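You operate a simulated robot arm through the tools that you are given. There is no shell and no other tool.

The job below is to be done with a simulated robot arm. You get a single attempt, and the scene is never put back.

## Task
Wipe the dust off the blue picture with the cream pad, then set both pictures over the ledge straight.
Fine: put the pad back on the ledge; leave the other pad. What is to be rubbed or washed off counts as gone when no trace of it is left.

It is judged by the outcome, as a careful person would: the job done as asked, and still so three seconds after it is handed in. It fails if anything else is knocked over, pushed out of place, dropped, spilled or broken.

## Robot
A 6-joint arm with a three-finger gripper, fixed in place. Base frame: the origin is at the foot of the arm, x ahead of it, y to its left, z up. Readings come in mm, rad, newtons and seconds.
Its first joint turns from -2.897 to 2.897 rad. Payload 4.89 kg.
The TCP is the grasp point between the finger pads, 30 mm short of the fingertips. In the tool frame z runs along the fingers and y along their closing line. The gripper opens to 164 mm. The gripper's body begins 125 mm behind the TCP.
Orientation is told as [roll, pitch, yaw] about the base's x, y, z axes, in that order, counted from this pose: with the fingers straight down and closing along the base's y, the tool's x points along the base's -x, its y along +y and its z along -z.

## Interface
- The arm moves only by the tool jog_arm. Its argument "steps" is one flat list of numbers, 7 for each row, row after row: the shift along the base's x, y, z in mm, then the turn, a rotation vector about the base's x, y, z in degrees, then the finger opening in mm, from 0 to 164. In form: [dx, dy, dz, ax, ay, az, jaw, dx, dy, dz, ax, ay, az, jaw, ...]. A call has 1 to 20 rows; each row shifts and turns the commanded pose from where the row before left it. A row lasts 0.2 s, in which the tool goes at most 50 mm and 0.15 rad; a call with a longer step from one row to the next is refused whole, and so is a gripper value outside its range. Where a pose cannot be reached the arm comes as near as it can. A force on the tool above 50 N (or 10 N above the force at the start of the call, whichever is more), or a blocked arm, ends the call early, and 0.2 s more pass. The fingers move at their own pace (about 108 mm/s each) and stop on an object; they squeeze with about 39 N. The grip force told is the motor's: it shows also when the fingers shut on nothing. Time passes only in rows, and 0.2 s behind the last, so rows that do not move let the fingers close. It gives the time, the measured TCP pose, the force on the tool (base axes), the opening and the grip force at its end, in the units of the frame above (readings bear some noise), with the torque about the TCP (base axes, N m) and any sound that the robot's microphone picked up.
- Cameras (640 x 400 px; columns grow to the right, rows downward): "scene" is fixed at [48.6, -663.3, 1765.7]; the picture's right is [0.89, -0.45, 0.00], its down [-0.19, -0.37, -0.91] and it looks along [0.41, 0.81, -0.42] (base axes); focal length 333 px, centre (320, 200). "wrist" rides on the gripper at [76, -2, -152] in the tool frame; the picture's right is [0.02, 1.00, 0.00], its down [-0.88, 0.02, -0.47] and it looks along [-0.47, 0.01, 0.88] (tool axes); focal length 247 px, centre (320, 200). There is no depth. A picture from a camera that has moved, and an enlarged one, comes with that camera's place and axes in the base frame and with its lens. The place of the scene camera against the robot may be out by one fixed shift of up to 18 mm in any direction.
- get_image(camera): a new picture of that camera. The clock stands still meanwhile.
- lift_body(by): slides the trunk up (or, below 0, down) by that many mm; the arm rides with it, the base frame stays. It gives what a move gives, with no picture.
- zoom(camera, box): a new picture of the part [left, top, right, bottom] of that camera's present view, enlarged. The clock stands still meanwhile.
- sign_off(): hands the job in; it is judged then, once.

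Places have to be worked out from the pictures, the camera data and where the tool is seen. Open the gripper and draw the arm clear of the work before you hand the job in, unless the task says otherwise.

The tools are called after "Request:" as name(argument=value, ...) on one line, values as JSON. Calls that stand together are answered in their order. jog_arm: Moves the arm, as the interface text tells. Its arguments: {"type":"object","properties":{"steps":{"type":"array","items":{"type":"number"}}},"required":["steps"]} The other tools are called the same way: lift_body (by) slides the trunk up or down; get_image (camera) takes a picture; zoom (camera, box) takes an enlarged picture of a part of a camera's view; sign_off () hands the job in.

At the start:

```text
time_s: 0.0
tcp_pos: [453.0, 440.4, 1377.8]
orientation: [0.0, 0.0, 0.001]
contact_force: [-0.5, 0.5, -0.1]
moment: [0.02, 0.02, -0.02]
gripper_width: 164.0
gripper_force: 0.0
trunk travel left (down, up): [-175.0, 215.0]
```

scene: 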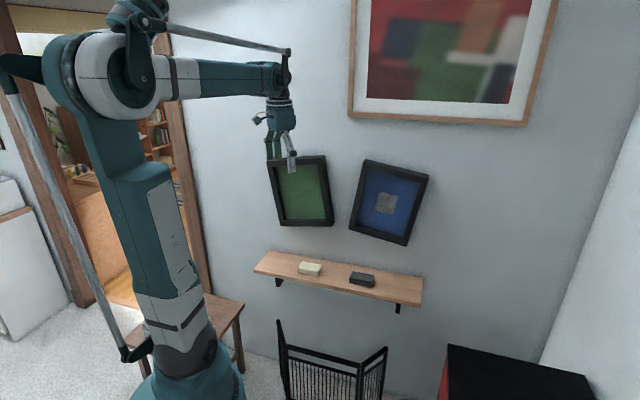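
wrist: 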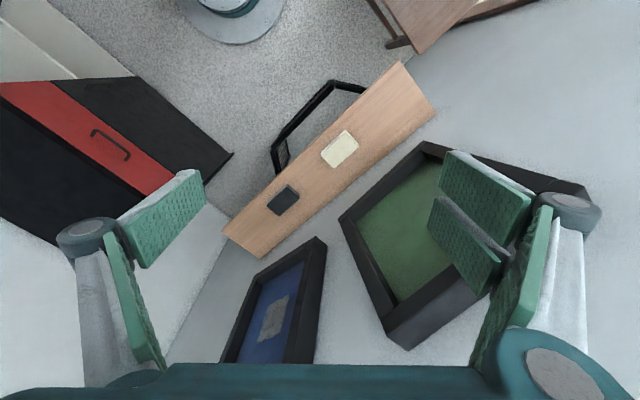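

I'll start by looking closely at both views to locate the pictures, ledge and pads.

Request:
zoom(camera="scene", box=[240, 130, 450, 320])

Request:
zoom(camera="wrist", box=[200, 50, 600, 380])

```text
2.11 times, centred on (345, 225) of scene
camera zoom: at [48.6, -663.3, 1765.7], right [0.89, -0.45, 0.0], down [-0.19, -0.37, -0.91], along [0.41, 0.81, -0.42], focal length 702 px, centre (267, 147)
```

zoom: 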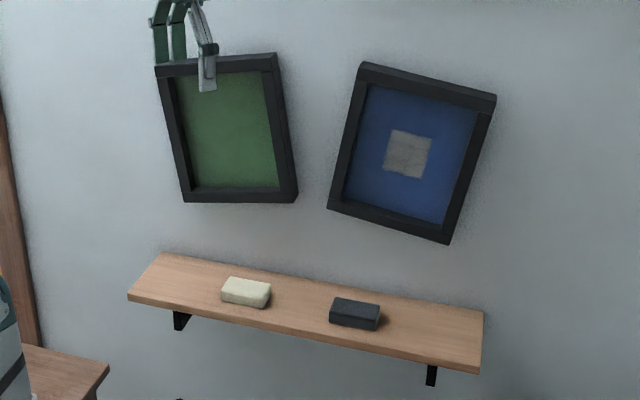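

```text
1.21 times, centred on (400, 215) of wrist
camera zoom: at [376.8, 438.8, 1530.8], right [-0.02, 1.0, 0.0], down [0.88, 0.02, 0.47], along [0.47, 0.01, -0.88], focal length 299 px, centre (223, 182)
```

zoom: 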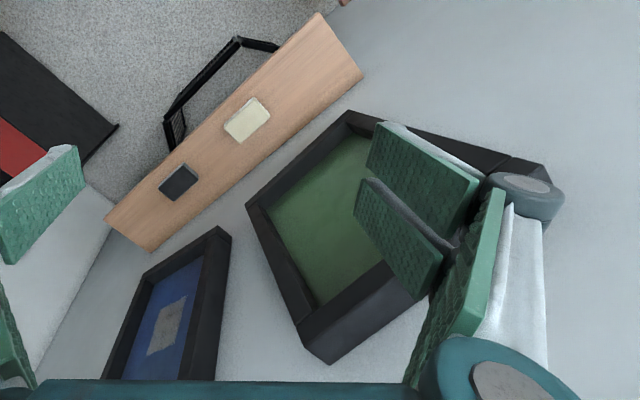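

The ledge runs at about 45° to the base axes, with its top near z≈795. The cream pad is near (585, 502), and the wall is about 880 mm out along (0.707, 0.707). I'll yaw the tool 45° to line up with the wall and go down in front of the pictures for a better look at the pad.

Request:
jog_arm(steps=[2, -9.5, -43.5, 0, 0, 7.5, 164, 2, -9.5, -43.5, 0, 0, 7.5, 164, 2, -9.5, -43.5, 0, 0, 7.5, 164, 2, -9.5, -43.5, 0, 0, 7.5, 164, 2, -9.5, -43.5, 0, 0, 7.5, 164, 2, -9.5, -43.5, 0, 0, 7.5, 164, 0, 0, 0, 0, 0, 0, 164])

Request:
get_image(camera="wrist")

Request:
get_image(camera="scene")

```text
time_s: 1.6
tcp_pos: [464.9, 381.2, 1116.9]
orientation: [0.001, 0.0, 0.788]
contact_force: [0.8, 0.1, 0.0]
moment: [-0.03, 0.04, 0.04]
gripper_width: 164.2
gripper_force: 0.0
trunk travel left (down, up): [-175.0, 215.0]
```

```text
taken
camera wrist: at [413.3, 327.3, 1270.0], right [-0.72, 0.69, 0.0], down [0.61, 0.64, 0.47], along [0.33, 0.34, -0.88], focal length 247 px, centre (320, 200)
```

wrist: 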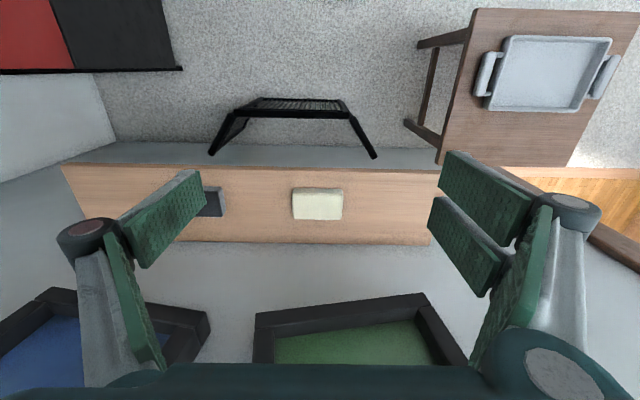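

```text
taken
```

scene: 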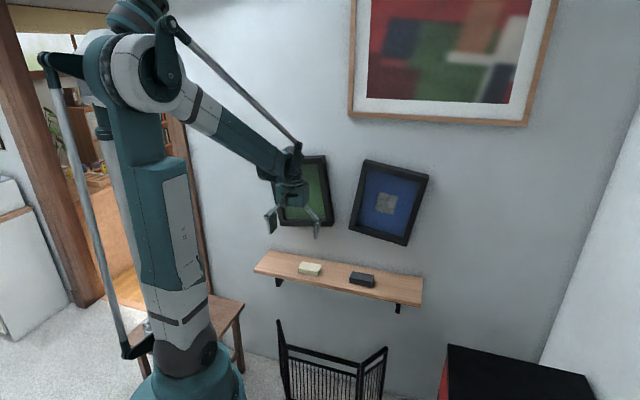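

The ledge now lies nearly parallel to the image rows. I'll enlarge the pad and the ledge edges so I can measure them.

Request:
zoom(camera="wrist", box=[240, 150, 400, 250])

Request:
zoom(camera="wrist", box=[40, 140, 460, 400])

Request:
zoom(camera="scene", box=[280, 245, 400, 320])

```text
4.00 times, centred on (320, 200) of wrist
camera zoom: at [413.3, 327.3, 1270.0], right [-0.72, 0.69, 0.0], down [0.61, 0.64, 0.47], along [0.33, 0.34, -0.88], focal length 988 px, centre (320, 200)
```

zoom: 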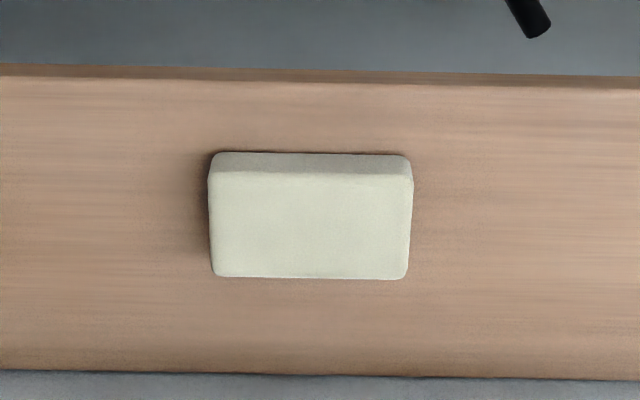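

```text
1.52 times, centred on (250, 270) of wrist
camera zoom: at [413.3, 327.3, 1270.0], right [-0.72, 0.69, 0.0], down [0.61, 0.64, 0.47], along [0.33, 0.34, -0.88], focal length 376 px, centre (427, 93)
```

zoom: 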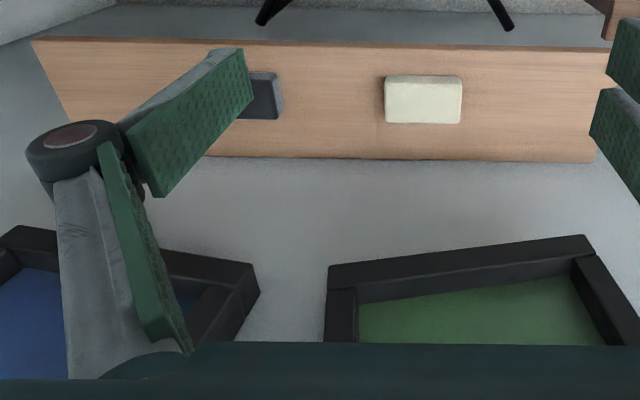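

```text
5.33 times, centred on (340, 282) of scene
camera zoom: at [48.6, -663.3, 1765.7], right [0.89, -0.45, 0.0], down [-0.19, -0.37, -0.91], along [0.41, 0.81, -0.42], focal length 1778 px, centre (213, -240)
```

zoom: 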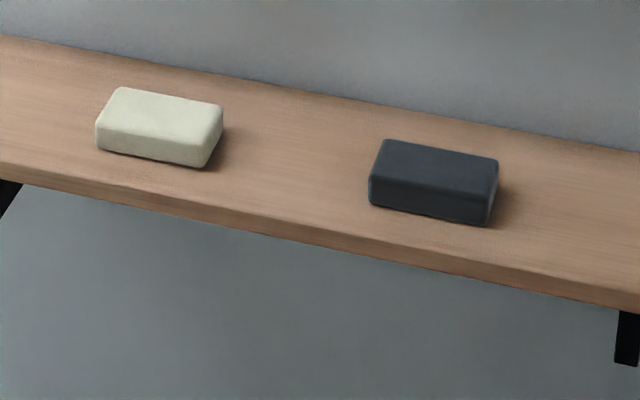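

The wall lies along 135°, so its normal is (0.707, 0.707). The ledge top is at z≈795. The cream pad is about 105×63×25 mm, centred near n≈781, s≈-60 in wall coordinates. I'll pitch the tool to point horizontally at the wall while staying clear of it.

Request:
jog_arm(steps=[0, 0, 0, 5.303, -5.303, 0, 164, 0, 0, 0, 5.303, -5.303, 0, 164, 0, 0, 0, 5.303, -5.303, 0, 164, 0, 0, 0, 5.303, -5.303, 0, 164, 0, 0, 0, 5.303, -5.303, 0, 164, 0, 0, 0, 5.303, -5.303, 0, 164, 0, 0, 0, 5.303, -5.303, 0, 164, 0, 0, 0, 5.303, -5.303, 0, 164, 0, 0, 0, 5.303, -5.303, 0, 164, 0, 0, 0, 5.303, -5.303, 0, 164, 0, 0, 0, 5.303, -5.303, 0, 164, 0, 0, 0, 5.303, -5.303, 0, 164, 0, 0, 0, 0, 0, 0, 164])

Request:
get_image(camera="wrist")

Request:
get_image(camera="scene")

```text
time_s: 4.4
tcp_pos: [467.9, 386.9, 1171.7]
orientation: [-0.01, -1.526, 0.8]
contact_force: [-0.3, 0.1, 0.8]
moment: [0.01, 0.01, -0.06]
gripper_width: 164.2
gripper_force: 0.1
out of reach, approached as far as the arm can: row 11, 12
trunk travel left (down, up): [-175.0, 215.0]
```

```text
taken
camera wrist: at [360.6, 276.2, 1102.8], right [-0.71, 0.7, -0.02], down [-0.32, -0.3, 0.9], along [0.63, 0.65, 0.43], focal length 247 px, centre (320, 200)
```

wrist: 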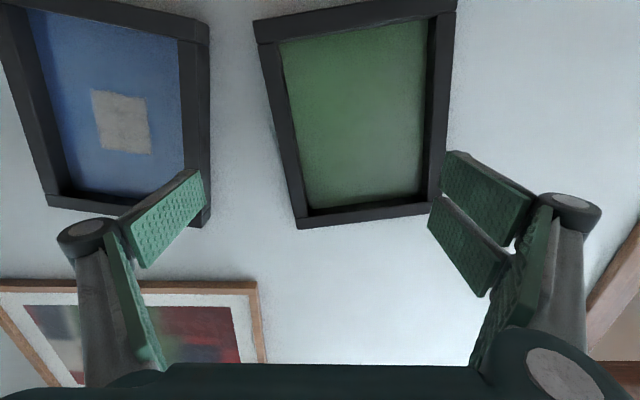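

```text
taken
```

scene: 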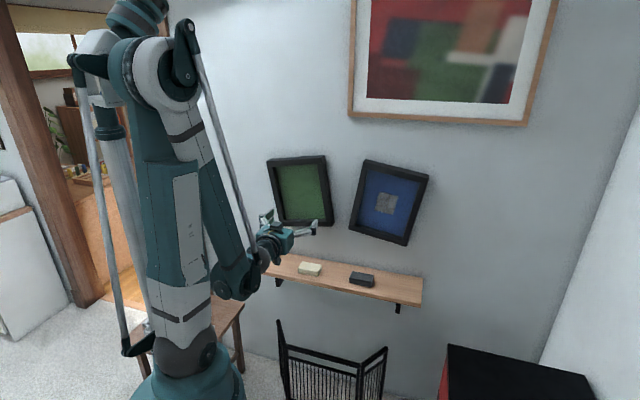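

The tool stopped slightly short of horizontal because the arm is folded too tightly here. I'll move about 120 mm toward the wall, where there is still plenty of clearance, and check whether the full pose becomes reachable.

Request:
jog_arm(steps=[21, 21, 0, 0, 0, 0, 164, 21, 21, 0, 0, 0, 0, 164, 21, 21, 0, 0, 0, 0, 164, 21, 21, 0, 0, 0, 0, 164, 0, 0, 0, 0, 0, 0, 164])

Request:
get_image(camera="scene")

```text
time_s: 5.6
tcp_pos: [553.4, 473.9, 1179.1]
orientation: [0.05, -1.568, 0.737]
contact_force: [0.6, -0.3, -0.3]
moment: [0.01, -0.02, 0.02]
gripper_width: 163.6
gripper_force: 0.1
out of reach, approached as far as the arm can: row 1
trunk travel left (down, up): [-175.0, 215.0]
```

```text
taken
```

scene: 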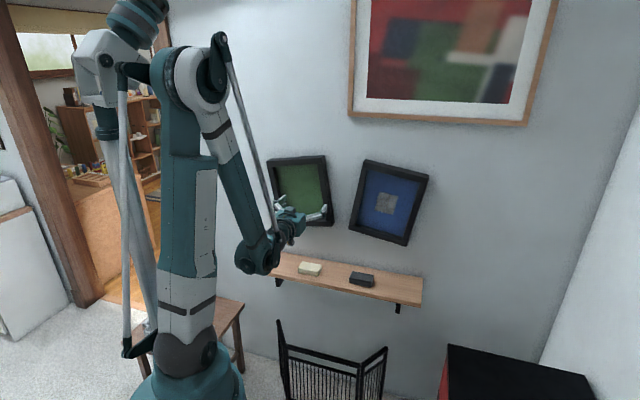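

The tool is now horizontal, facing the wall at n≈726. I'll go to n≈766, which keeps the fingertips well clear of the pictures, and descend to z≈900 so the open fingers straddle the pad from above.

Request:
jog_arm(steps=[4, 2, -40, 0, 0, 0, 164, 5, 3, -40, 0, 0, 0, 164, 5, 3, -40, 0, 0, 0, 164, 5, 3, -40, 0, 0, 0, 164, 5, 4, -40, 0, 0, 0, 164, 5, 4, -40, 0, 0, 0, 164, 3, 5, -39, 0, 0, 0, 164, 0, 0, 0, 0, 0, 0, 164])

Request:
get_image(camera="scene")

Request:
get_image(camera="wrist")

```text
time_s: 7.4
tcp_pos: [652.2, 552.0, 1100.2]
orientation: [-0.044, -1.566, 0.831]
contact_force: [1.0, 0.2, 0.4]
moment: [0.07, 0.0, 0.0]
gripper_width: 163.8
gripper_force: 0.0
out of reach, approached as far as the arm can: row 1, 2, 3, 4, 5, 6, 7
trunk travel left (down, up): [-175.0, 215.0]
```

```text
taken
```

scene: 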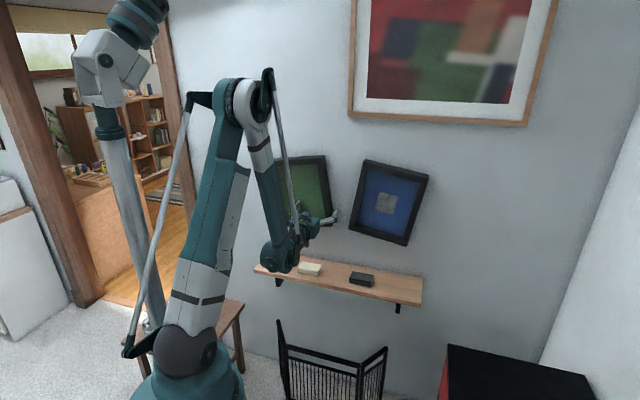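

```text
taken
camera wrist: at [545.9, 443.9, 1024.4], right [-0.71, 0.71, -0.02], down [-0.34, -0.32, 0.88], along [0.62, 0.63, 0.47], focal length 247 px, centre (320, 200)
```

wrist: 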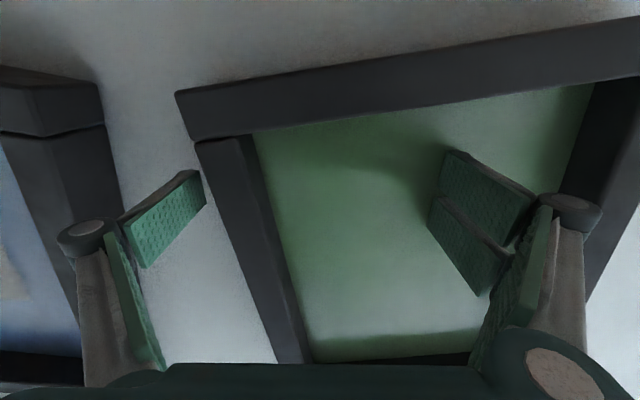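

The arm could not fold that far, so it slid outward instead, to n≈851 and close to the green picture, though the readings show no contact. I'll back straight away from the wall while tilting the tool down a bit, which stays inside its reach.

Request:
jog_arm(steps=[-14, -14, 8, -3.535, 3.535, 0, 164, -14, -14, 8, -3.535, 3.535, 0, 164, -14, -14, 8, -3.535, 3.535, 0, 164, -14, -14, 8, -3.535, 3.535, 0, 164, -14, -14, 0, -3.535, 3.535, 0, 164, -14, -14, 0, -3.535, 3.535, 0, 164, 0, 0, 0, 0, 0, 0, 164])

Request:
get_image(camera="wrist")

Request:
zoom(camera="scene", box=[240, 130, 450, 320])

```text
time_s: 9.0
tcp_pos: [566.5, 466.8, 1130.3]
orientation: [0.0, -1.046, 0.784]
contact_force: [-0.6, -0.4, -0.5]
moment: [0.0, -0.03, -0.02]
gripper_width: 164.3
gripper_force: 0.1
trunk travel left (down, up): [-175.0, 215.0]
```

```text
taken
camera wrist: at [448.3, 346.0, 1142.6], right [-0.71, 0.7, -0.02], down [0.01, 0.04, 1.0], along [0.7, 0.71, -0.03], focal length 247 px, centre (320, 200)
```

wrist: 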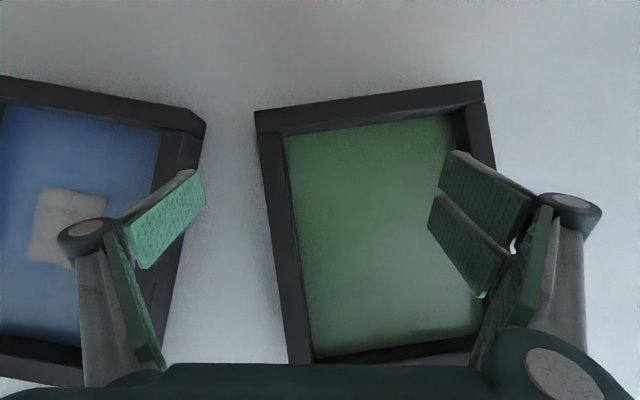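

```text
2.11 times, centred on (345, 225) of scene
camera zoom: at [48.6, -663.3, 1765.7], right [0.89, -0.45, 0.0], down [-0.19, -0.37, -0.91], along [0.41, 0.81, -0.42], focal length 702 px, centre (267, 147)
```

zoom: 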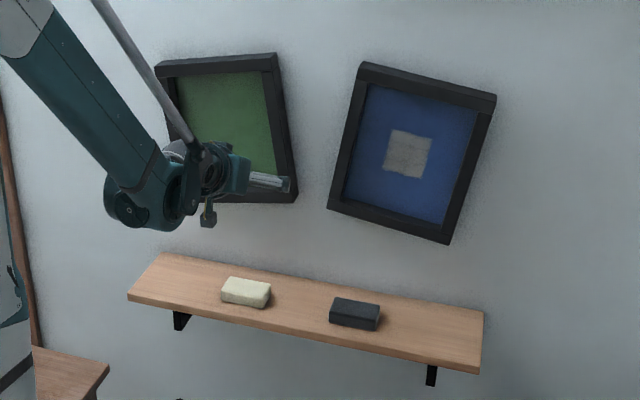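

The pictures are unmoved. From two wrist views, the frame fronts are at n≈835, and the dust is centred near s≈-380, z≈1170. Reach is limited by how far the tool can point up relative to the forearm, so I'll lower the trunk to make the forearm shallower.

Request:
lift_body(by=-150)

Request:
get_image(camera="scene")

```text
time_s: 10.8
tcp_pos: [566.9, 466.4, 980.4]
orientation: [0.001, -1.045, 0.787]
contact_force: [0.8, 0.6, -0.8]
moment: [0.0, 0.01, -0.02]
gripper_width: 164.1
gripper_force: 0.1
trunk travel left (down, up): [-25.0, 365.0]
```

```text
taken
```

scene: 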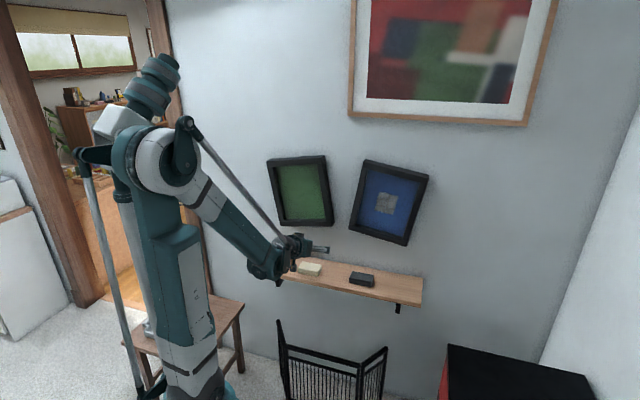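

There's more room now. I'll move across in front of the blue picture, staying about 75 mm off the frame fronts, and raise the tool to horizontal to test the wiping pose.

Request:
jog_arm(steps=[19, -24, 19, 2.121, -2.121, 0, 164, 19, -24, 19, 2.121, -2.121, 0, 164, 19, -24, 19, 2.121, -2.121, 0, 164, 19, -24, 19, 2.121, -2.121, 0, 164, 19, -24, 19, 2.121, -2.121, 0, 164, 19, -24, 19, 2.121, -2.121, 0, 164, 19, -24, 19, 2.121, -2.121, 0, 164, 19, -24, 19, 2.121, -2.121, 0, 164, 19, -24, 19, 2.121, -2.121, 0, 164, 19, -24, 19, 2.121, -2.121, 0, 164, 0, 0, 0, 0, 0, 0, 164])

Request:
get_image(camera="wrist")

Request:
get_image(camera="scene")

```text
time_s: 13.2
tcp_pos: [758.3, 226.2, 1171.7]
orientation: [-0.262, -1.57, 1.047]
contact_force: [-0.6, 0.9, 0.2]
moment: [0.02, 0.02, -0.05]
gripper_width: 163.7
gripper_force: 0.0
trunk travel left (down, up): [-25.0, 365.0]
```

```text
taken
camera wrist: at [651.3, 118.1, 1095.7], right [-0.71, 0.71, -0.02], down [-0.35, -0.32, 0.88], along [0.62, 0.63, 0.47], focal length 247 px, centre (320, 200)
```

wrist: 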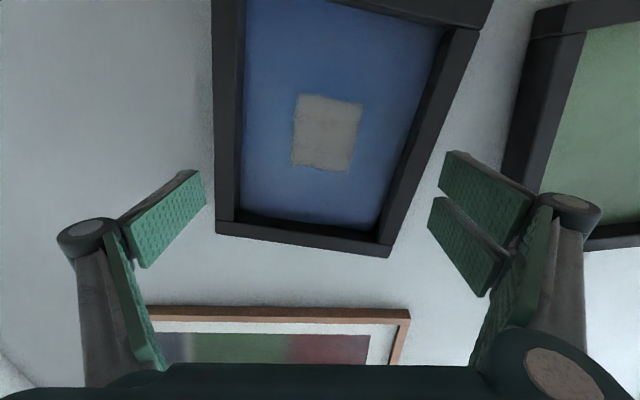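

```text
taken
```

scene: 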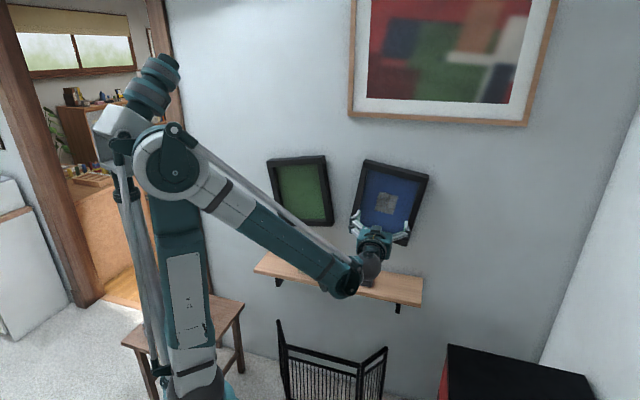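

The horizontal pose in front of the blue picture is reachable. The dust patch spans about s -415 to -327 and z 1123 to 1219, on glass at n≈861. Next I'll check that pointing 15° upward is also reachable, since that would let me present the pad's large underside to the glass.

Request:
jog_arm(steps=[0, 0, 0, 5.303, -5.303, 0, 164, 0, 0, 0, 5.303, -5.303, 0, 164, 0, 0, 0, 0, 0, 0, 164])

Request:
get_image(camera="wrist")

```text
time_s: 13.9
tcp_pos: [756.2, 226.7, 1172.0]
orientation: [-3.142, -1.311, -2.357]
contact_force: [-0.7, -0.5, 0.8]
moment: [-0.05, 0.05, -0.05]
gripper_width: 163.9
gripper_force: 0.0
trunk travel left (down, up): [-25.0, 365.0]
```

```text
taken
camera wrist: at [668.5, 136.1, 1058.9], right [-0.7, 0.71, -0.02], down [-0.5, -0.47, 0.73], along [0.51, 0.52, 0.68], focal length 247 px, centre (320, 200)
```

wrist: 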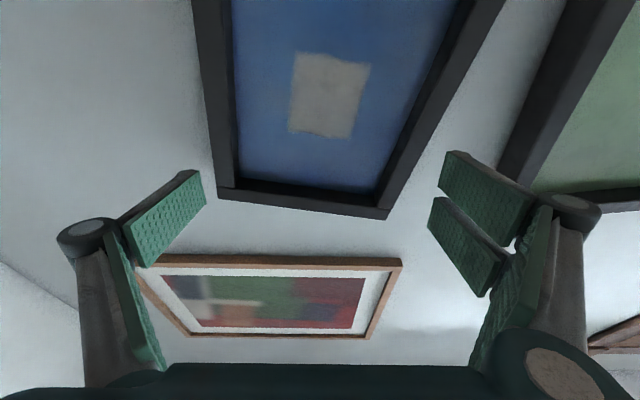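

The tilted-up pose works too. Now I'll swing back to face the pad from above, tilting the tool to about 15° from vertical and staying well in front of the pictures.

Request:
jog_arm(steps=[-18.83, 18.25, -14.33, -5.303, 5.303, 0, 164, -18.83, 18.25, -14.33, -5.303, 5.303, 0, 164, -18.83, 18.25, -14.33, -5.303, 5.303, 0, 164, -18.83, 18.25, -14.33, -5.303, 5.303, 0, 164, -18.83, 18.25, -14.33, -5.303, 5.303, 0, 164, -18.83, 18.25, -14.33, -5.303, 5.303, 0, 164, -18.83, 18.25, -14.33, -5.303, 5.303, 0, 164, -18.83, 18.25, -14.33, -5.303, 5.303, 0, 164, -18.83, 18.25, -14.33, -5.303, 5.303, 0, 164, -18.83, 18.25, -14.33, -5.303, 5.303, 0, 164, -18.83, 18.25, -14.33, -5.303, 5.303, 0, 164, -18.83, 18.25, -14.33, -5.303, 5.303, 0, 164, 0, 0, 0, 0, 0, 0, 164])

Request:
get_image(camera="wrist")

Request:
get_image(camera="scene")

```text
time_s: 16.8
tcp_pos: [530.4, 445.6, 1000.7]
orientation: [-0.001, -0.26, 0.785]
contact_force: [0.0, -1.0, 0.1]
moment: [0.1, 0.0, 0.01]
gripper_width: 164.0
gripper_force: 0.0
trunk travel left (down, up): [-25.0, 365.0]
```

```text
taken
camera wrist: at [453.4, 364.5, 1128.4], right [-0.72, 0.69, -0.01], down [0.5, 0.53, 0.68], along [0.48, 0.49, -0.73], focal length 247 px, centre (320, 200)
```

wrist: 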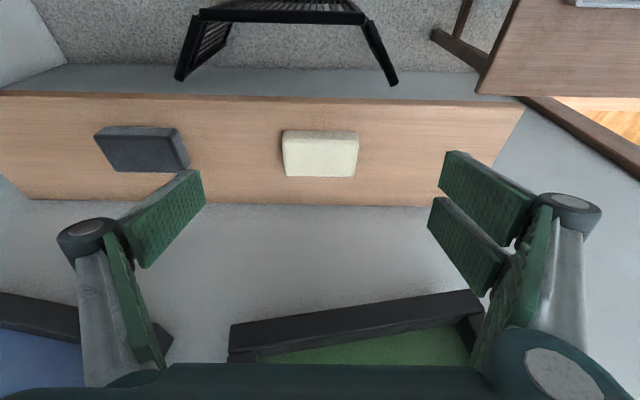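

```text
taken
```

scene: 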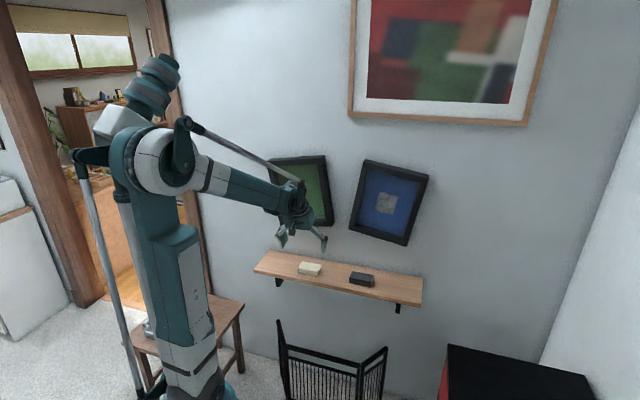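

Tool tilt is 14.9° and yaw 45°. I'll enlarge the pad view to refine its position.

Request:
zoom(camera="wrist", box=[220, 80, 420, 205])

```text
3.20 times, centred on (320, 142) of wrist
camera zoom: at [453.4, 364.5, 1128.4], right [-0.72, 0.69, -0.01], down [0.5, 0.53, 0.68], along [0.48, 0.49, -0.73], focal length 790 px, centre (320, 384)
```

zoom: 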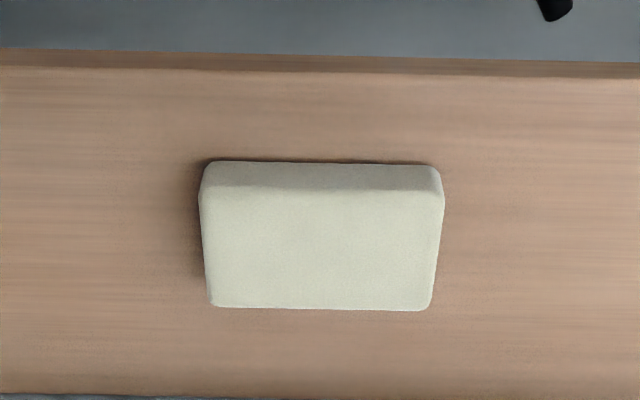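

The pad centre is at about n=783, s=-59 and is aligned with the wall. I'll move over it and descend to just above grasp height with the fingers open on either side.

Request:
jog_arm(steps=[12.2, 12.4, -15, 0, 0, 0, 164, 12.2, 12.4, -20, 0, 0, 0, 164, 12.2, 12.4, -20, 0, 0, 0, 164, 12.2, 12.4, -20, 0, 0, 0, 164, 12, 12.4, -20, 0, 0, 0, 164, 0, 0, -30, 0, 0, 0, 164, 0, 0, -28, 0, 0, 0, 164, 0, 0, 0, 0, 0, 0, 164])

Request:
get_image(camera="wrist")

Request:
zoom(camera="scene", box=[240, 170, 400, 320])

```text
time_s: 18.6
tcp_pos: [591.9, 507.7, 846.7]
orientation: [0.0, -0.261, 0.786]
contact_force: [0.2, 0.6, -0.5]
moment: [0.02, -0.02, 0.0]
gripper_width: 164.3
gripper_force: 0.0
trunk travel left (down, up): [-25.0, 365.0]
```

```text
taken
camera wrist: at [514.2, 426.9, 974.5], right [-0.72, 0.69, -0.01], down [0.5, 0.53, 0.68], along [0.48, 0.49, -0.73], focal length 247 px, centre (320, 200)
```

wrist: 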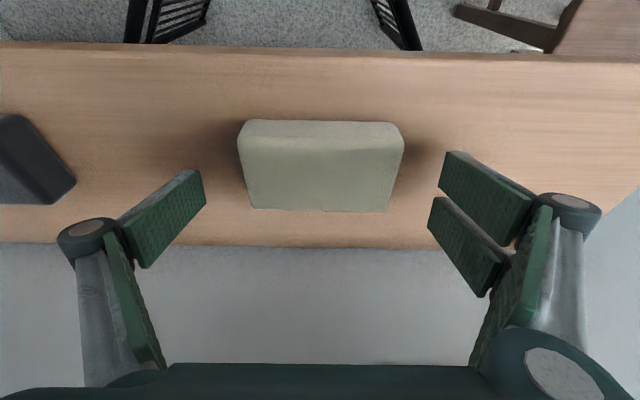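

```text
2.67 times, centred on (320, 245) of scene
camera zoom: at [48.6, -663.3, 1765.7], right [0.89, -0.45, 0.0], down [-0.19, -0.37, -0.91], along [0.41, 0.81, -0.42], focal length 889 px, centre (320, 80)
```

zoom: 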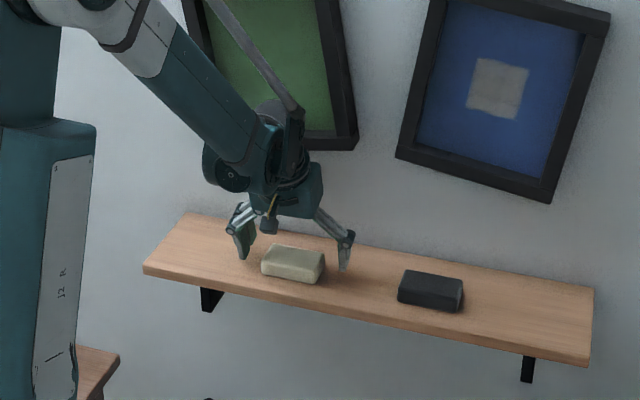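

The fingers straddle the pad. My estimates of the ledge height range from about 795 to 815, so before descending further I'll look closely at the gap between the fingertips and the ledge.

Request:
zoom(camera="scene", box=[290, 210, 340, 245])

Request:
zoom(camera="wrist", box=[120, 30, 280, 270])

Request:
zoom(camera="wrist", box=[220, 30, 460, 270])

```text
11.43 times, centred on (315, 228) of scene
camera zoom: at [48.6, -663.3, 1765.7], right [0.89, -0.45, 0.0], down [-0.19, -0.37, -0.91], along [0.41, 0.81, -0.42], focal length 3810 px, centre (377, -114)
```

zoom: 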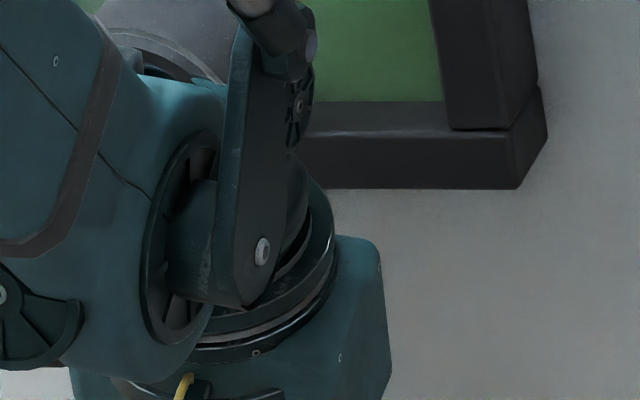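

```text
1.67 times, centred on (200, 150) of wrist
camera zoom: at [514.2, 426.9, 974.5], right [-0.72, 0.69, -0.01], down [0.5, 0.53, 0.68], along [0.48, 0.49, -0.73], focal length 412 px, centre (520, 283)
```

zoom: 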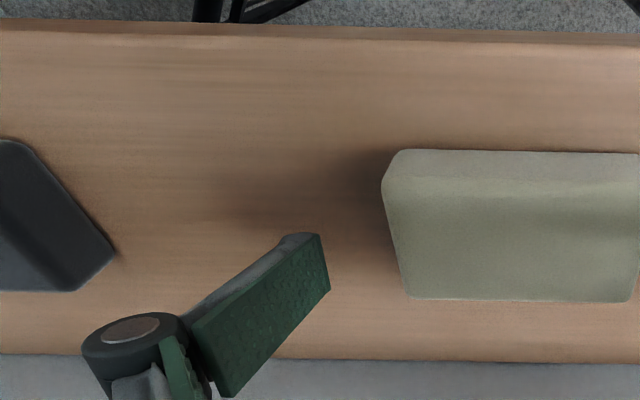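

```text
1.67 times, centred on (340, 150) of wrist
camera zoom: at [514.2, 426.9, 974.5], right [-0.72, 0.69, -0.01], down [0.5, 0.53, 0.68], along [0.48, 0.49, -0.73], focal length 412 px, centre (287, 283)
```

zoom: 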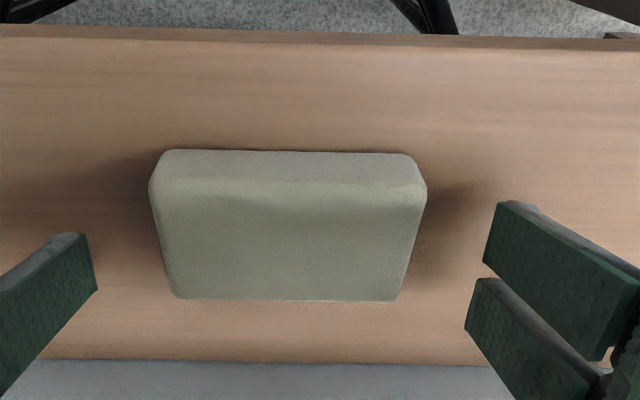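

Request:
zoom(camera="scene", box=[280, 240, 344, 280])

```text
10.00 times, centred on (312, 260) of scene
camera zoom: at [48.6, -663.3, 1765.7], right [0.89, -0.45, 0.0], down [-0.19, -0.37, -0.91], along [0.41, 0.81, -0.42], focal length 3334 px, centre (400, -400)
```

zoom: 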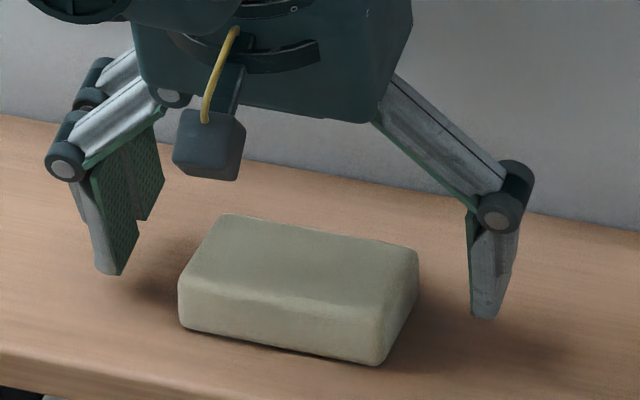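

The close-up and repeated triangulation put the ledge top nearer z≈820, with the pad centre at n≈766 and the pad about 100×58×25 mm. The fingertips also sit shorter when open, because the fingers swing on links. I'll rise and set the jaw to about 108 mm to see where the tips go at grasp width.

Request:
jog_arm(steps=[0, 0, 40, 0, 0, 0, 164, 0, 0, 40, 0, 0, 0, 164, 0, 0, 0, 0, 0, 0, 108, 0, 0, 0, 0, 0, 0, 108, 0, 0, 0, 0, 0, 0, 108])

Request:
get_image(camera="wrist")

Request:
zoom(camera="scene", box=[270, 220, 350, 280])

```text
time_s: 19.8
tcp_pos: [592.1, 506.7, 927.2]
orientation: [0.0, -0.259, 0.787]
contact_force: [-0.2, -0.3, 0.3]
moment: [0.01, -0.03, 0.01]
gripper_width: 107.9
gripper_force: 0.1
trunk travel left (down, up): [-25.0, 365.0]
```

```text
taken
camera wrist: at [514.1, 426.8, 1054.9], right [-0.72, 0.69, -0.01], down [0.5, 0.53, 0.68], along [0.48, 0.49, -0.73], focal length 247 px, centre (320, 200)
```

wrist: 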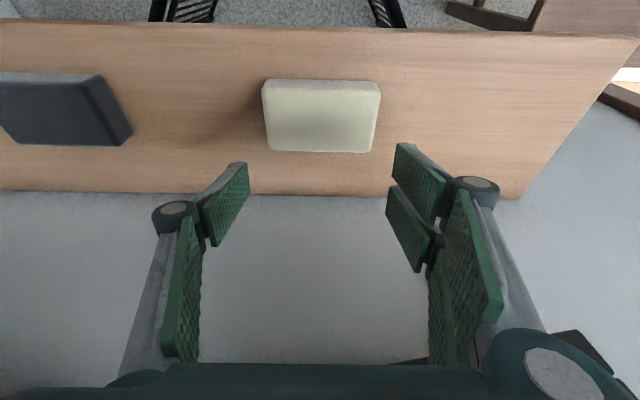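

```text
6.67 times, centred on (310, 250) of scene
camera zoom: at [48.6, -663.3, 1765.7], right [0.89, -0.45, 0.0], down [-0.19, -0.37, -0.91], along [0.41, 0.81, -0.42], focal length 2223 px, centre (387, -133)
```

zoom: 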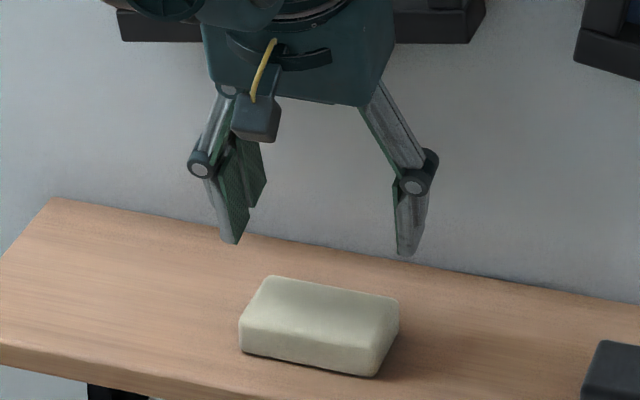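

With the jaw at 108 mm the tips sit about 20 mm past the TCP, so at grasp width they would be about 24 mm below it with this tilt. I'll shift to n≈763 and descend to z≈858 with the jaw at 120 mm.

Request:
jog_arm(steps=[-5.5, -4.5, 0, 0, 0, 0, 120, -5.5, -4.5, -20, 0, 0, 0, 120, 0, 0, -25, 0, 0, 0, 120, 0, 0, -24, 0, 0, 0, 120, 0, 0, 0, 0, 0, 0, 120])

Request:
get_image(camera="wrist")

Request:
zoom(camera="scene", box=[280, 240, 344, 280])

```text
time_s: 20.9
tcp_pos: [579.7, 499.1, 857.9]
orientation: [-0.001, -0.26, 0.786]
contact_force: [-0.4, -1.1, 0.2]
moment: [0.01, -0.04, 0.0]
gripper_width: 120.0
gripper_force: 0.2
trunk travel left (down, up): [-25.0, 365.0]
```

```text
taken
camera wrist: at [502.3, 418.2, 986.4], right [-0.72, 0.69, -0.01], down [0.5, 0.53, 0.68], along [0.48, 0.49, -0.73], focal length 247 px, centre (320, 200)
```

wrist: 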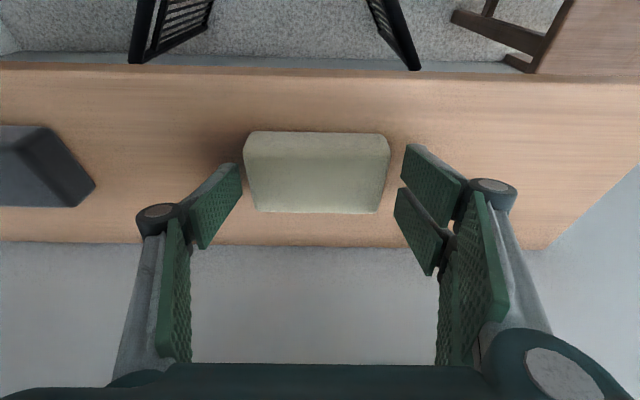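

```text
10.00 times, centred on (312, 260) of scene
camera zoom: at [48.6, -663.3, 1765.7], right [0.89, -0.45, 0.0], down [-0.19, -0.37, -0.91], along [0.41, 0.81, -0.42], focal length 3334 px, centre (400, -400)
```

zoom: 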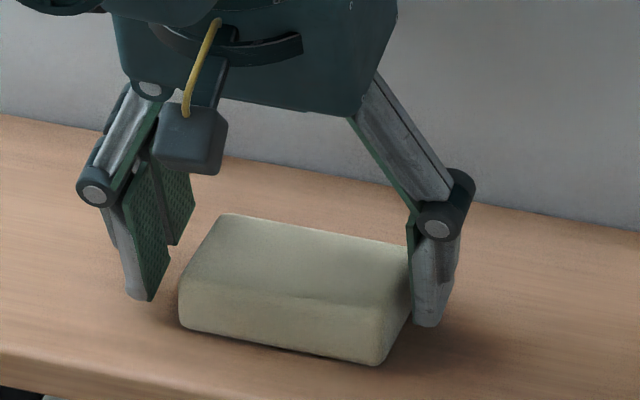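

The pad is about 3 mm toward the right of the finger centre line. I'll correct that and lower to z≈850, where the tips would be about 5 mm above the ledge once closed. Then I'll check the readings before closing.

Request:
jog_arm(steps=[2.1, -2.1, -4, 0, 0, 0, 120, 0, 0, -4, 0, 0, 0, 120, 0, 0, 0, 0, 0, 0, 120])

Request:
zoom(camera="wrist", box=[180, 90, 460, 270])

Request:
zoom(camera="scene", box=[280, 240, 344, 280])

```text
time_s: 21.8
tcp_pos: [583.4, 496.0, 849.1]
orientation: [0.0, -0.26, 0.785]
contact_force: [0.6, 0.5, -0.2]
moment: [-0.02, -0.01, 0.0]
gripper_width: 120.0
gripper_force: 0.0
trunk travel left (down, up): [-25.0, 365.0]
```

```text
2.22 times, centred on (320, 180) of wrist
camera zoom: at [505.0, 416.0, 978.0], right [-0.72, 0.69, -0.01], down [0.5, 0.53, 0.68], along [0.48, 0.49, -0.73], focal length 549 px, centre (320, 244)
```

zoom: 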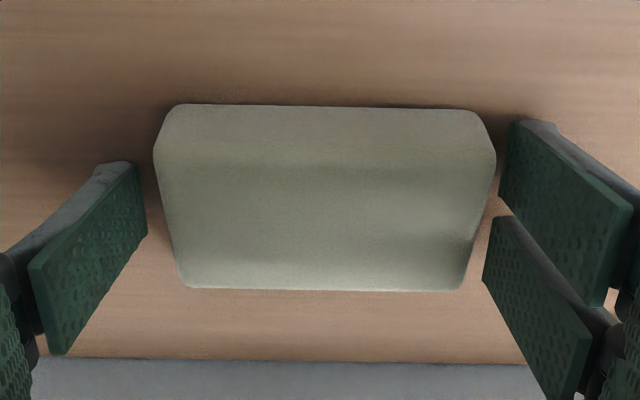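

```text
10.00 times, centred on (312, 260) of scene
camera zoom: at [48.6, -663.3, 1765.7], right [0.89, -0.45, 0.0], down [-0.19, -0.37, -0.91], along [0.41, 0.81, -0.42], focal length 3334 px, centre (400, -400)
```

zoom: 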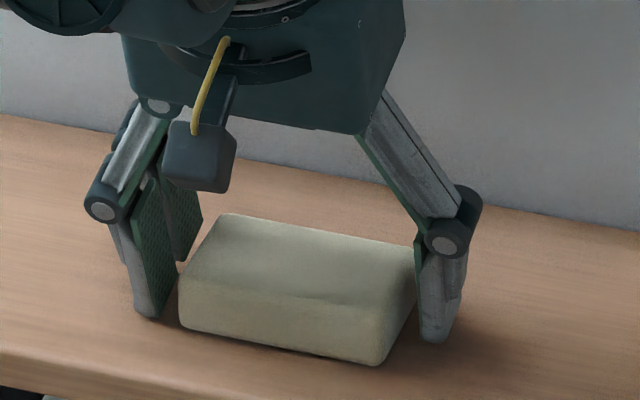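

There's no contact yet and the fingers are on either side of the pad. I'll raise 2 mm, because the tips extend slightly as they close, and then close on the pad.

Request:
jog_arm(steps=[0, 0, 2, 0, 0, 0, 120, 0, 0, 0, 0, 0, 0, 108, 0, 0, 0, 0, 0, 0, 100, 0, 0, 0, 0, 0, 0, 90, 0, 0, 0, 0, 0, 0, 85, 0, 0, 0, 0, 0, 0, 85])

Request:
zoom(camera="wrist", box=[180, 90, 460, 270])

Request:
zoom(camera="scene", box=[280, 240, 344, 280])

```text
time_s: 23.1
tcp_pos: [582.1, 496.3, 852.2]
orientation: [0.0, -0.261, 0.784]
contact_force: [-1.3, 2.9, 8.2]
moment: [0.19, 0.41, -0.09]
gripper_width: 99.1
gripper_force: 38.9
trunk travel left (down, up): [-25.0, 365.0]
```

```text
2.22 times, centred on (320, 180) of wrist
camera zoom: at [504.8, 416.1, 980.3], right [-0.72, 0.69, -0.01], down [0.5, 0.53, 0.68], along [0.48, 0.49, -0.73], focal length 549 px, centre (320, 244)
```

zoom: 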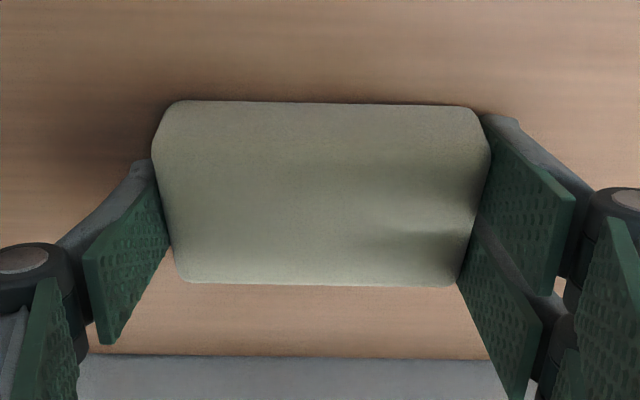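

```text
10.00 times, centred on (312, 260) of scene
camera zoom: at [48.6, -663.3, 1765.7], right [0.89, -0.45, 0.0], down [-0.19, -0.37, -0.91], along [0.41, 0.81, -0.42], focal length 3334 px, centre (400, -400)
```

zoom: 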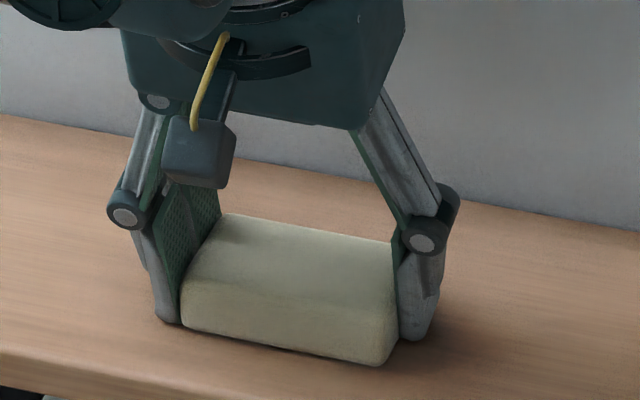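

The pad is gripped at 99.1 mm with the full 39 N. I'll lift it gently straight up and check that it stays in the fingers.

Request:
jog_arm(steps=[0, 0, 3, 0, 0, 0, 85, 0, 0, 5, 0, 0, 0, 85, 0, 0, 10, 0, 0, 0, 85, 0, 0, 20, 0, 0, 0, 85, 0, 0, 20, 0, 0, 0, 85, 0, 0, 0, 0, 0, 0, 85])

Request:
get_image(camera="wrist")

Request:
zoom(camera="scene", box=[270, 220, 350, 280])

```text
time_s: 24.6
tcp_pos: [581.9, 494.8, 909.7]
orientation: [0.001, -0.26, 0.784]
contact_force: [0.5, 0.6, -1.4]
moment: [-0.04, 0.01, -0.02]
gripper_width: 98.9
gripper_force: 39.0
trunk travel left (down, up): [-25.0, 365.0]
```

```text
taken
camera wrist: at [505.3, 415.8, 1037.8], right [-0.72, 0.69, -0.01], down [0.5, 0.53, 0.68], along [0.48, 0.49, -0.73], focal length 247 px, centre (320, 200)
```

wrist: 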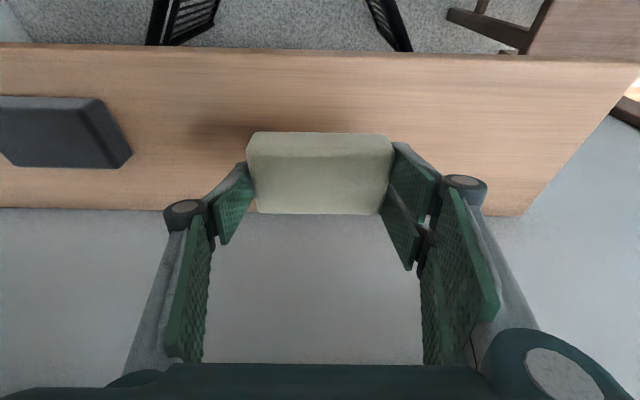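

```text
6.67 times, centred on (310, 250) of scene
camera zoom: at [48.6, -663.3, 1765.7], right [0.89, -0.45, 0.0], down [-0.19, -0.37, -0.91], along [0.41, 0.81, -0.42], focal length 2223 px, centre (387, -133)
```

zoom: 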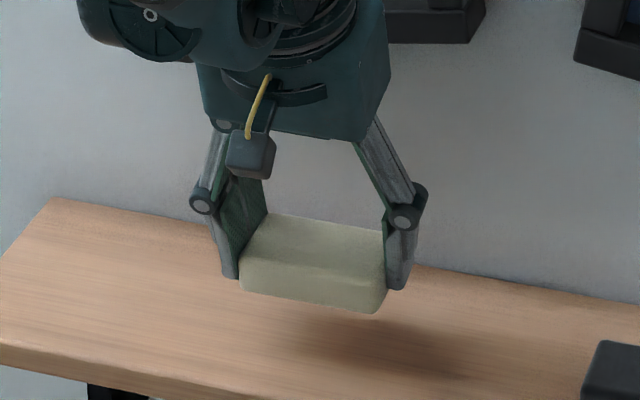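

The pad is held securely and level. I'll back away from the wall, then carry it across to the blue picture while rotating 90° so that its underside faces the glass.

Request:
jog_arm(steps=[-25.5, -25.5, 20, 0, 0, 0, 85, -25.5, -25.5, 20, 0, 0, 0, 85, 18.7, -17.5, 18.1, 5.303, -5.303, 0, 85, 18.7, -17.5, 18.1, 5.303, -5.303, 0, 85, 18.7, -17.5, 18.1, 5.303, -5.303, 0, 85, 18.7, -17.5, 18.1, 5.303, -5.303, 0, 85, 18.7, -17.5, 18.1, 5.303, -5.303, 0, 85, 18.7, -17.5, 18.1, 5.303, -5.303, 0, 85, 18.7, -17.5, 18.1, 5.303, -5.303, 0, 85, 18.7, -17.5, 18.1, 5.303, -5.303, 0, 85, 18.7, -17.5, 18.1, 5.303, -5.303, 0, 85, 18.7, -17.5, 18.1, 5.303, -5.303, 0, 85, 18.7, -17.5, 18.1, 5.303, -5.303, 0, 85, 18.7, -17.5, 18.1, 5.303, -5.303, 0, 85, 0, 0, 0, 0, 0, 0, 85])

Request:
get_image(camera="wrist")

Request:
zoom(camera="scene", box=[300, 140, 460, 300])

```text
time_s: 27.8
tcp_pos: [756.1, 235.9, 1167.5]
orientation: [-3.14, -1.31, -2.357]
contact_force: [0.4, -0.8, -0.6]
moment: [-0.03, 0.1, -0.08]
gripper_width: 98.9
gripper_force: 38.8
trunk travel left (down, up): [-25.0, 365.0]
```

```text
taken
camera wrist: at [668.1, 144.9, 1055.0], right [-0.7, 0.71, -0.02], down [-0.5, -0.47, 0.73], along [0.51, 0.52, 0.68], focal length 247 px, centre (320, 200)
```

wrist: 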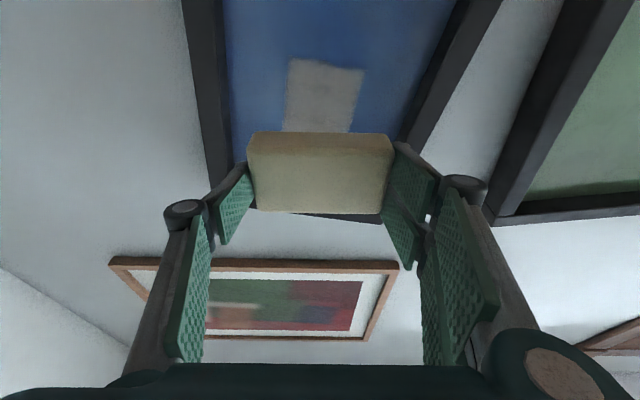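

```text
2.50 times, centred on (380, 220) of scene
camera zoom: at [48.6, -663.3, 1765.7], right [0.89, -0.45, 0.0], down [-0.19, -0.37, -0.91], along [0.41, 0.81, -0.42], focal length 834 px, centre (170, 150)
```

zoom: 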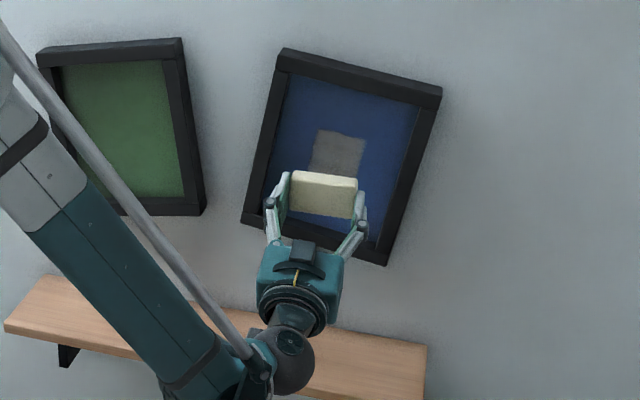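

The pad's underside now faces the glass squarely, centred on the dust. I'll advance to about 30 mm short of the expected contact.

Request:
jog_arm(steps=[23.3, 23.3, 0, 0, 0, 0, 85, 23.3, 23.3, 0, 0, 0, 0, 85, 23.3, 23.3, 0, 0, 0, 0, 85, 0, 0, 0, 0, 0, 0, 85])

Request:
get_image(camera="wrist")

Request:
zoom(camera="scene", box=[330, 140, 450, 260])

```text
time_s: 28.8
tcp_pos: [825.9, 304.7, 1167.4]
orientation: [-3.141, -1.31, -2.356]
contact_force: [-0.3, -0.9, 0.0]
moment: [-0.04, 0.08, 0.03]
gripper_width: 99.1
gripper_force: 39.1
trunk travel left (down, up): [-25.0, 365.0]
```

```text
taken
camera wrist: at [737.9, 215.1, 1054.4], right [-0.7, 0.71, -0.02], down [-0.5, -0.47, 0.73], along [0.51, 0.52, 0.68], focal length 247 px, centre (320, 200)
```

wrist: 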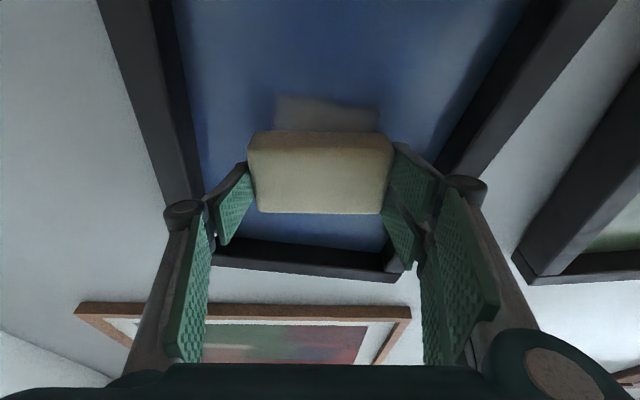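

```text
3.33 times, centred on (390, 200) of scene
camera zoom: at [48.6, -663.3, 1765.7], right [0.89, -0.45, 0.0], down [-0.19, -0.37, -0.91], along [0.41, 0.81, -0.42], focal length 1111 px, centre (87, 200)
```

zoom: 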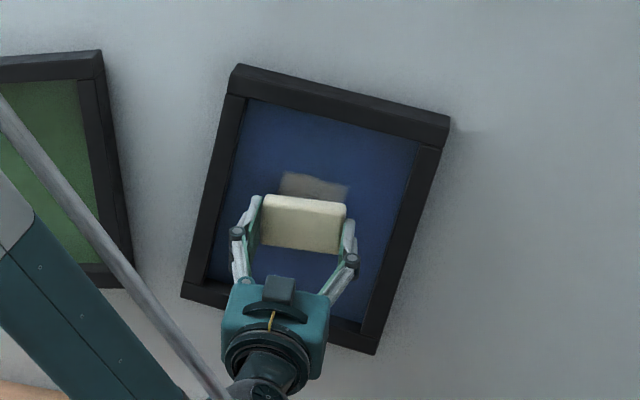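

No contact yet. I'll advance another 15 mm in small steps.

Request:
jog_arm(steps=[2.65, 2.65, 0, 0, 0, 0, 85, 2.65, 2.65, 0, 0, 0, 0, 85, 2.65, 2.65, 0, 0, 0, 0, 85, 2.65, 2.65, 0, 0, 0, 0, 85, 0, 0, 0, 0, 0, 0, 85])

Request:
zoom(camera="wrist", box=[160, 70, 480, 270])

```text
time_s: 29.9
tcp_pos: [836.9, 315.5, 1167.9]
orientation: [-3.143, -1.311, -2.356]
contact_force: [0.5, -0.3, -0.2]
moment: [0.02, 0.04, 0.0]
gripper_width: 98.9
gripper_force: 38.6
trunk travel left (down, up): [-25.0, 365.0]
```

```text
2.00 times, centred on (320, 170) of wrist
camera zoom: at [749.1, 225.0, 1054.7], right [-0.7, 0.71, -0.02], down [-0.5, -0.47, 0.73], along [0.51, 0.52, 0.68], focal length 494 px, centre (320, 260)
```

zoom: 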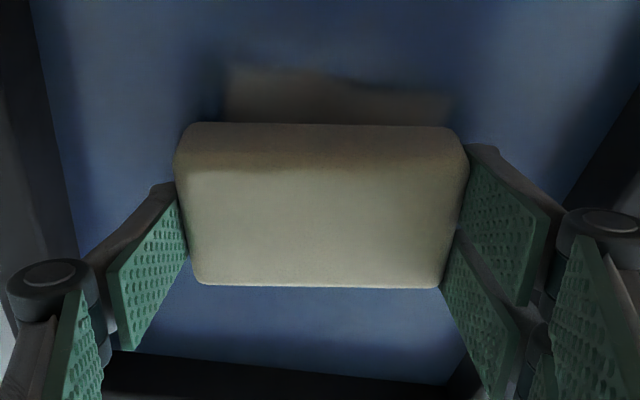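

Still no contact. I'll continue with 2 mm steps.

Request:
jog_arm(steps=[1.41, 1.41, 0, 0, 0, 0, 85, 1.41, 1.41, 0, 0, 0, 0, 85, 1.41, 1.41, 0, 0, 0, 0, 85, 0, 0, 0, 0, 0, 0, 85])

```text
time_s: 30.9
tcp_pos: [840.9, 319.3, 1168.0]
orientation: [-3.142, -1.309, -2.355]
contact_force: [-6.1, -5.2, -2.3]
moment: [-0.23, 0.14, 0.42]
gripper_width: 98.7
gripper_force: 38.7
trunk travel left (down, up): [-25.0, 365.0]
```

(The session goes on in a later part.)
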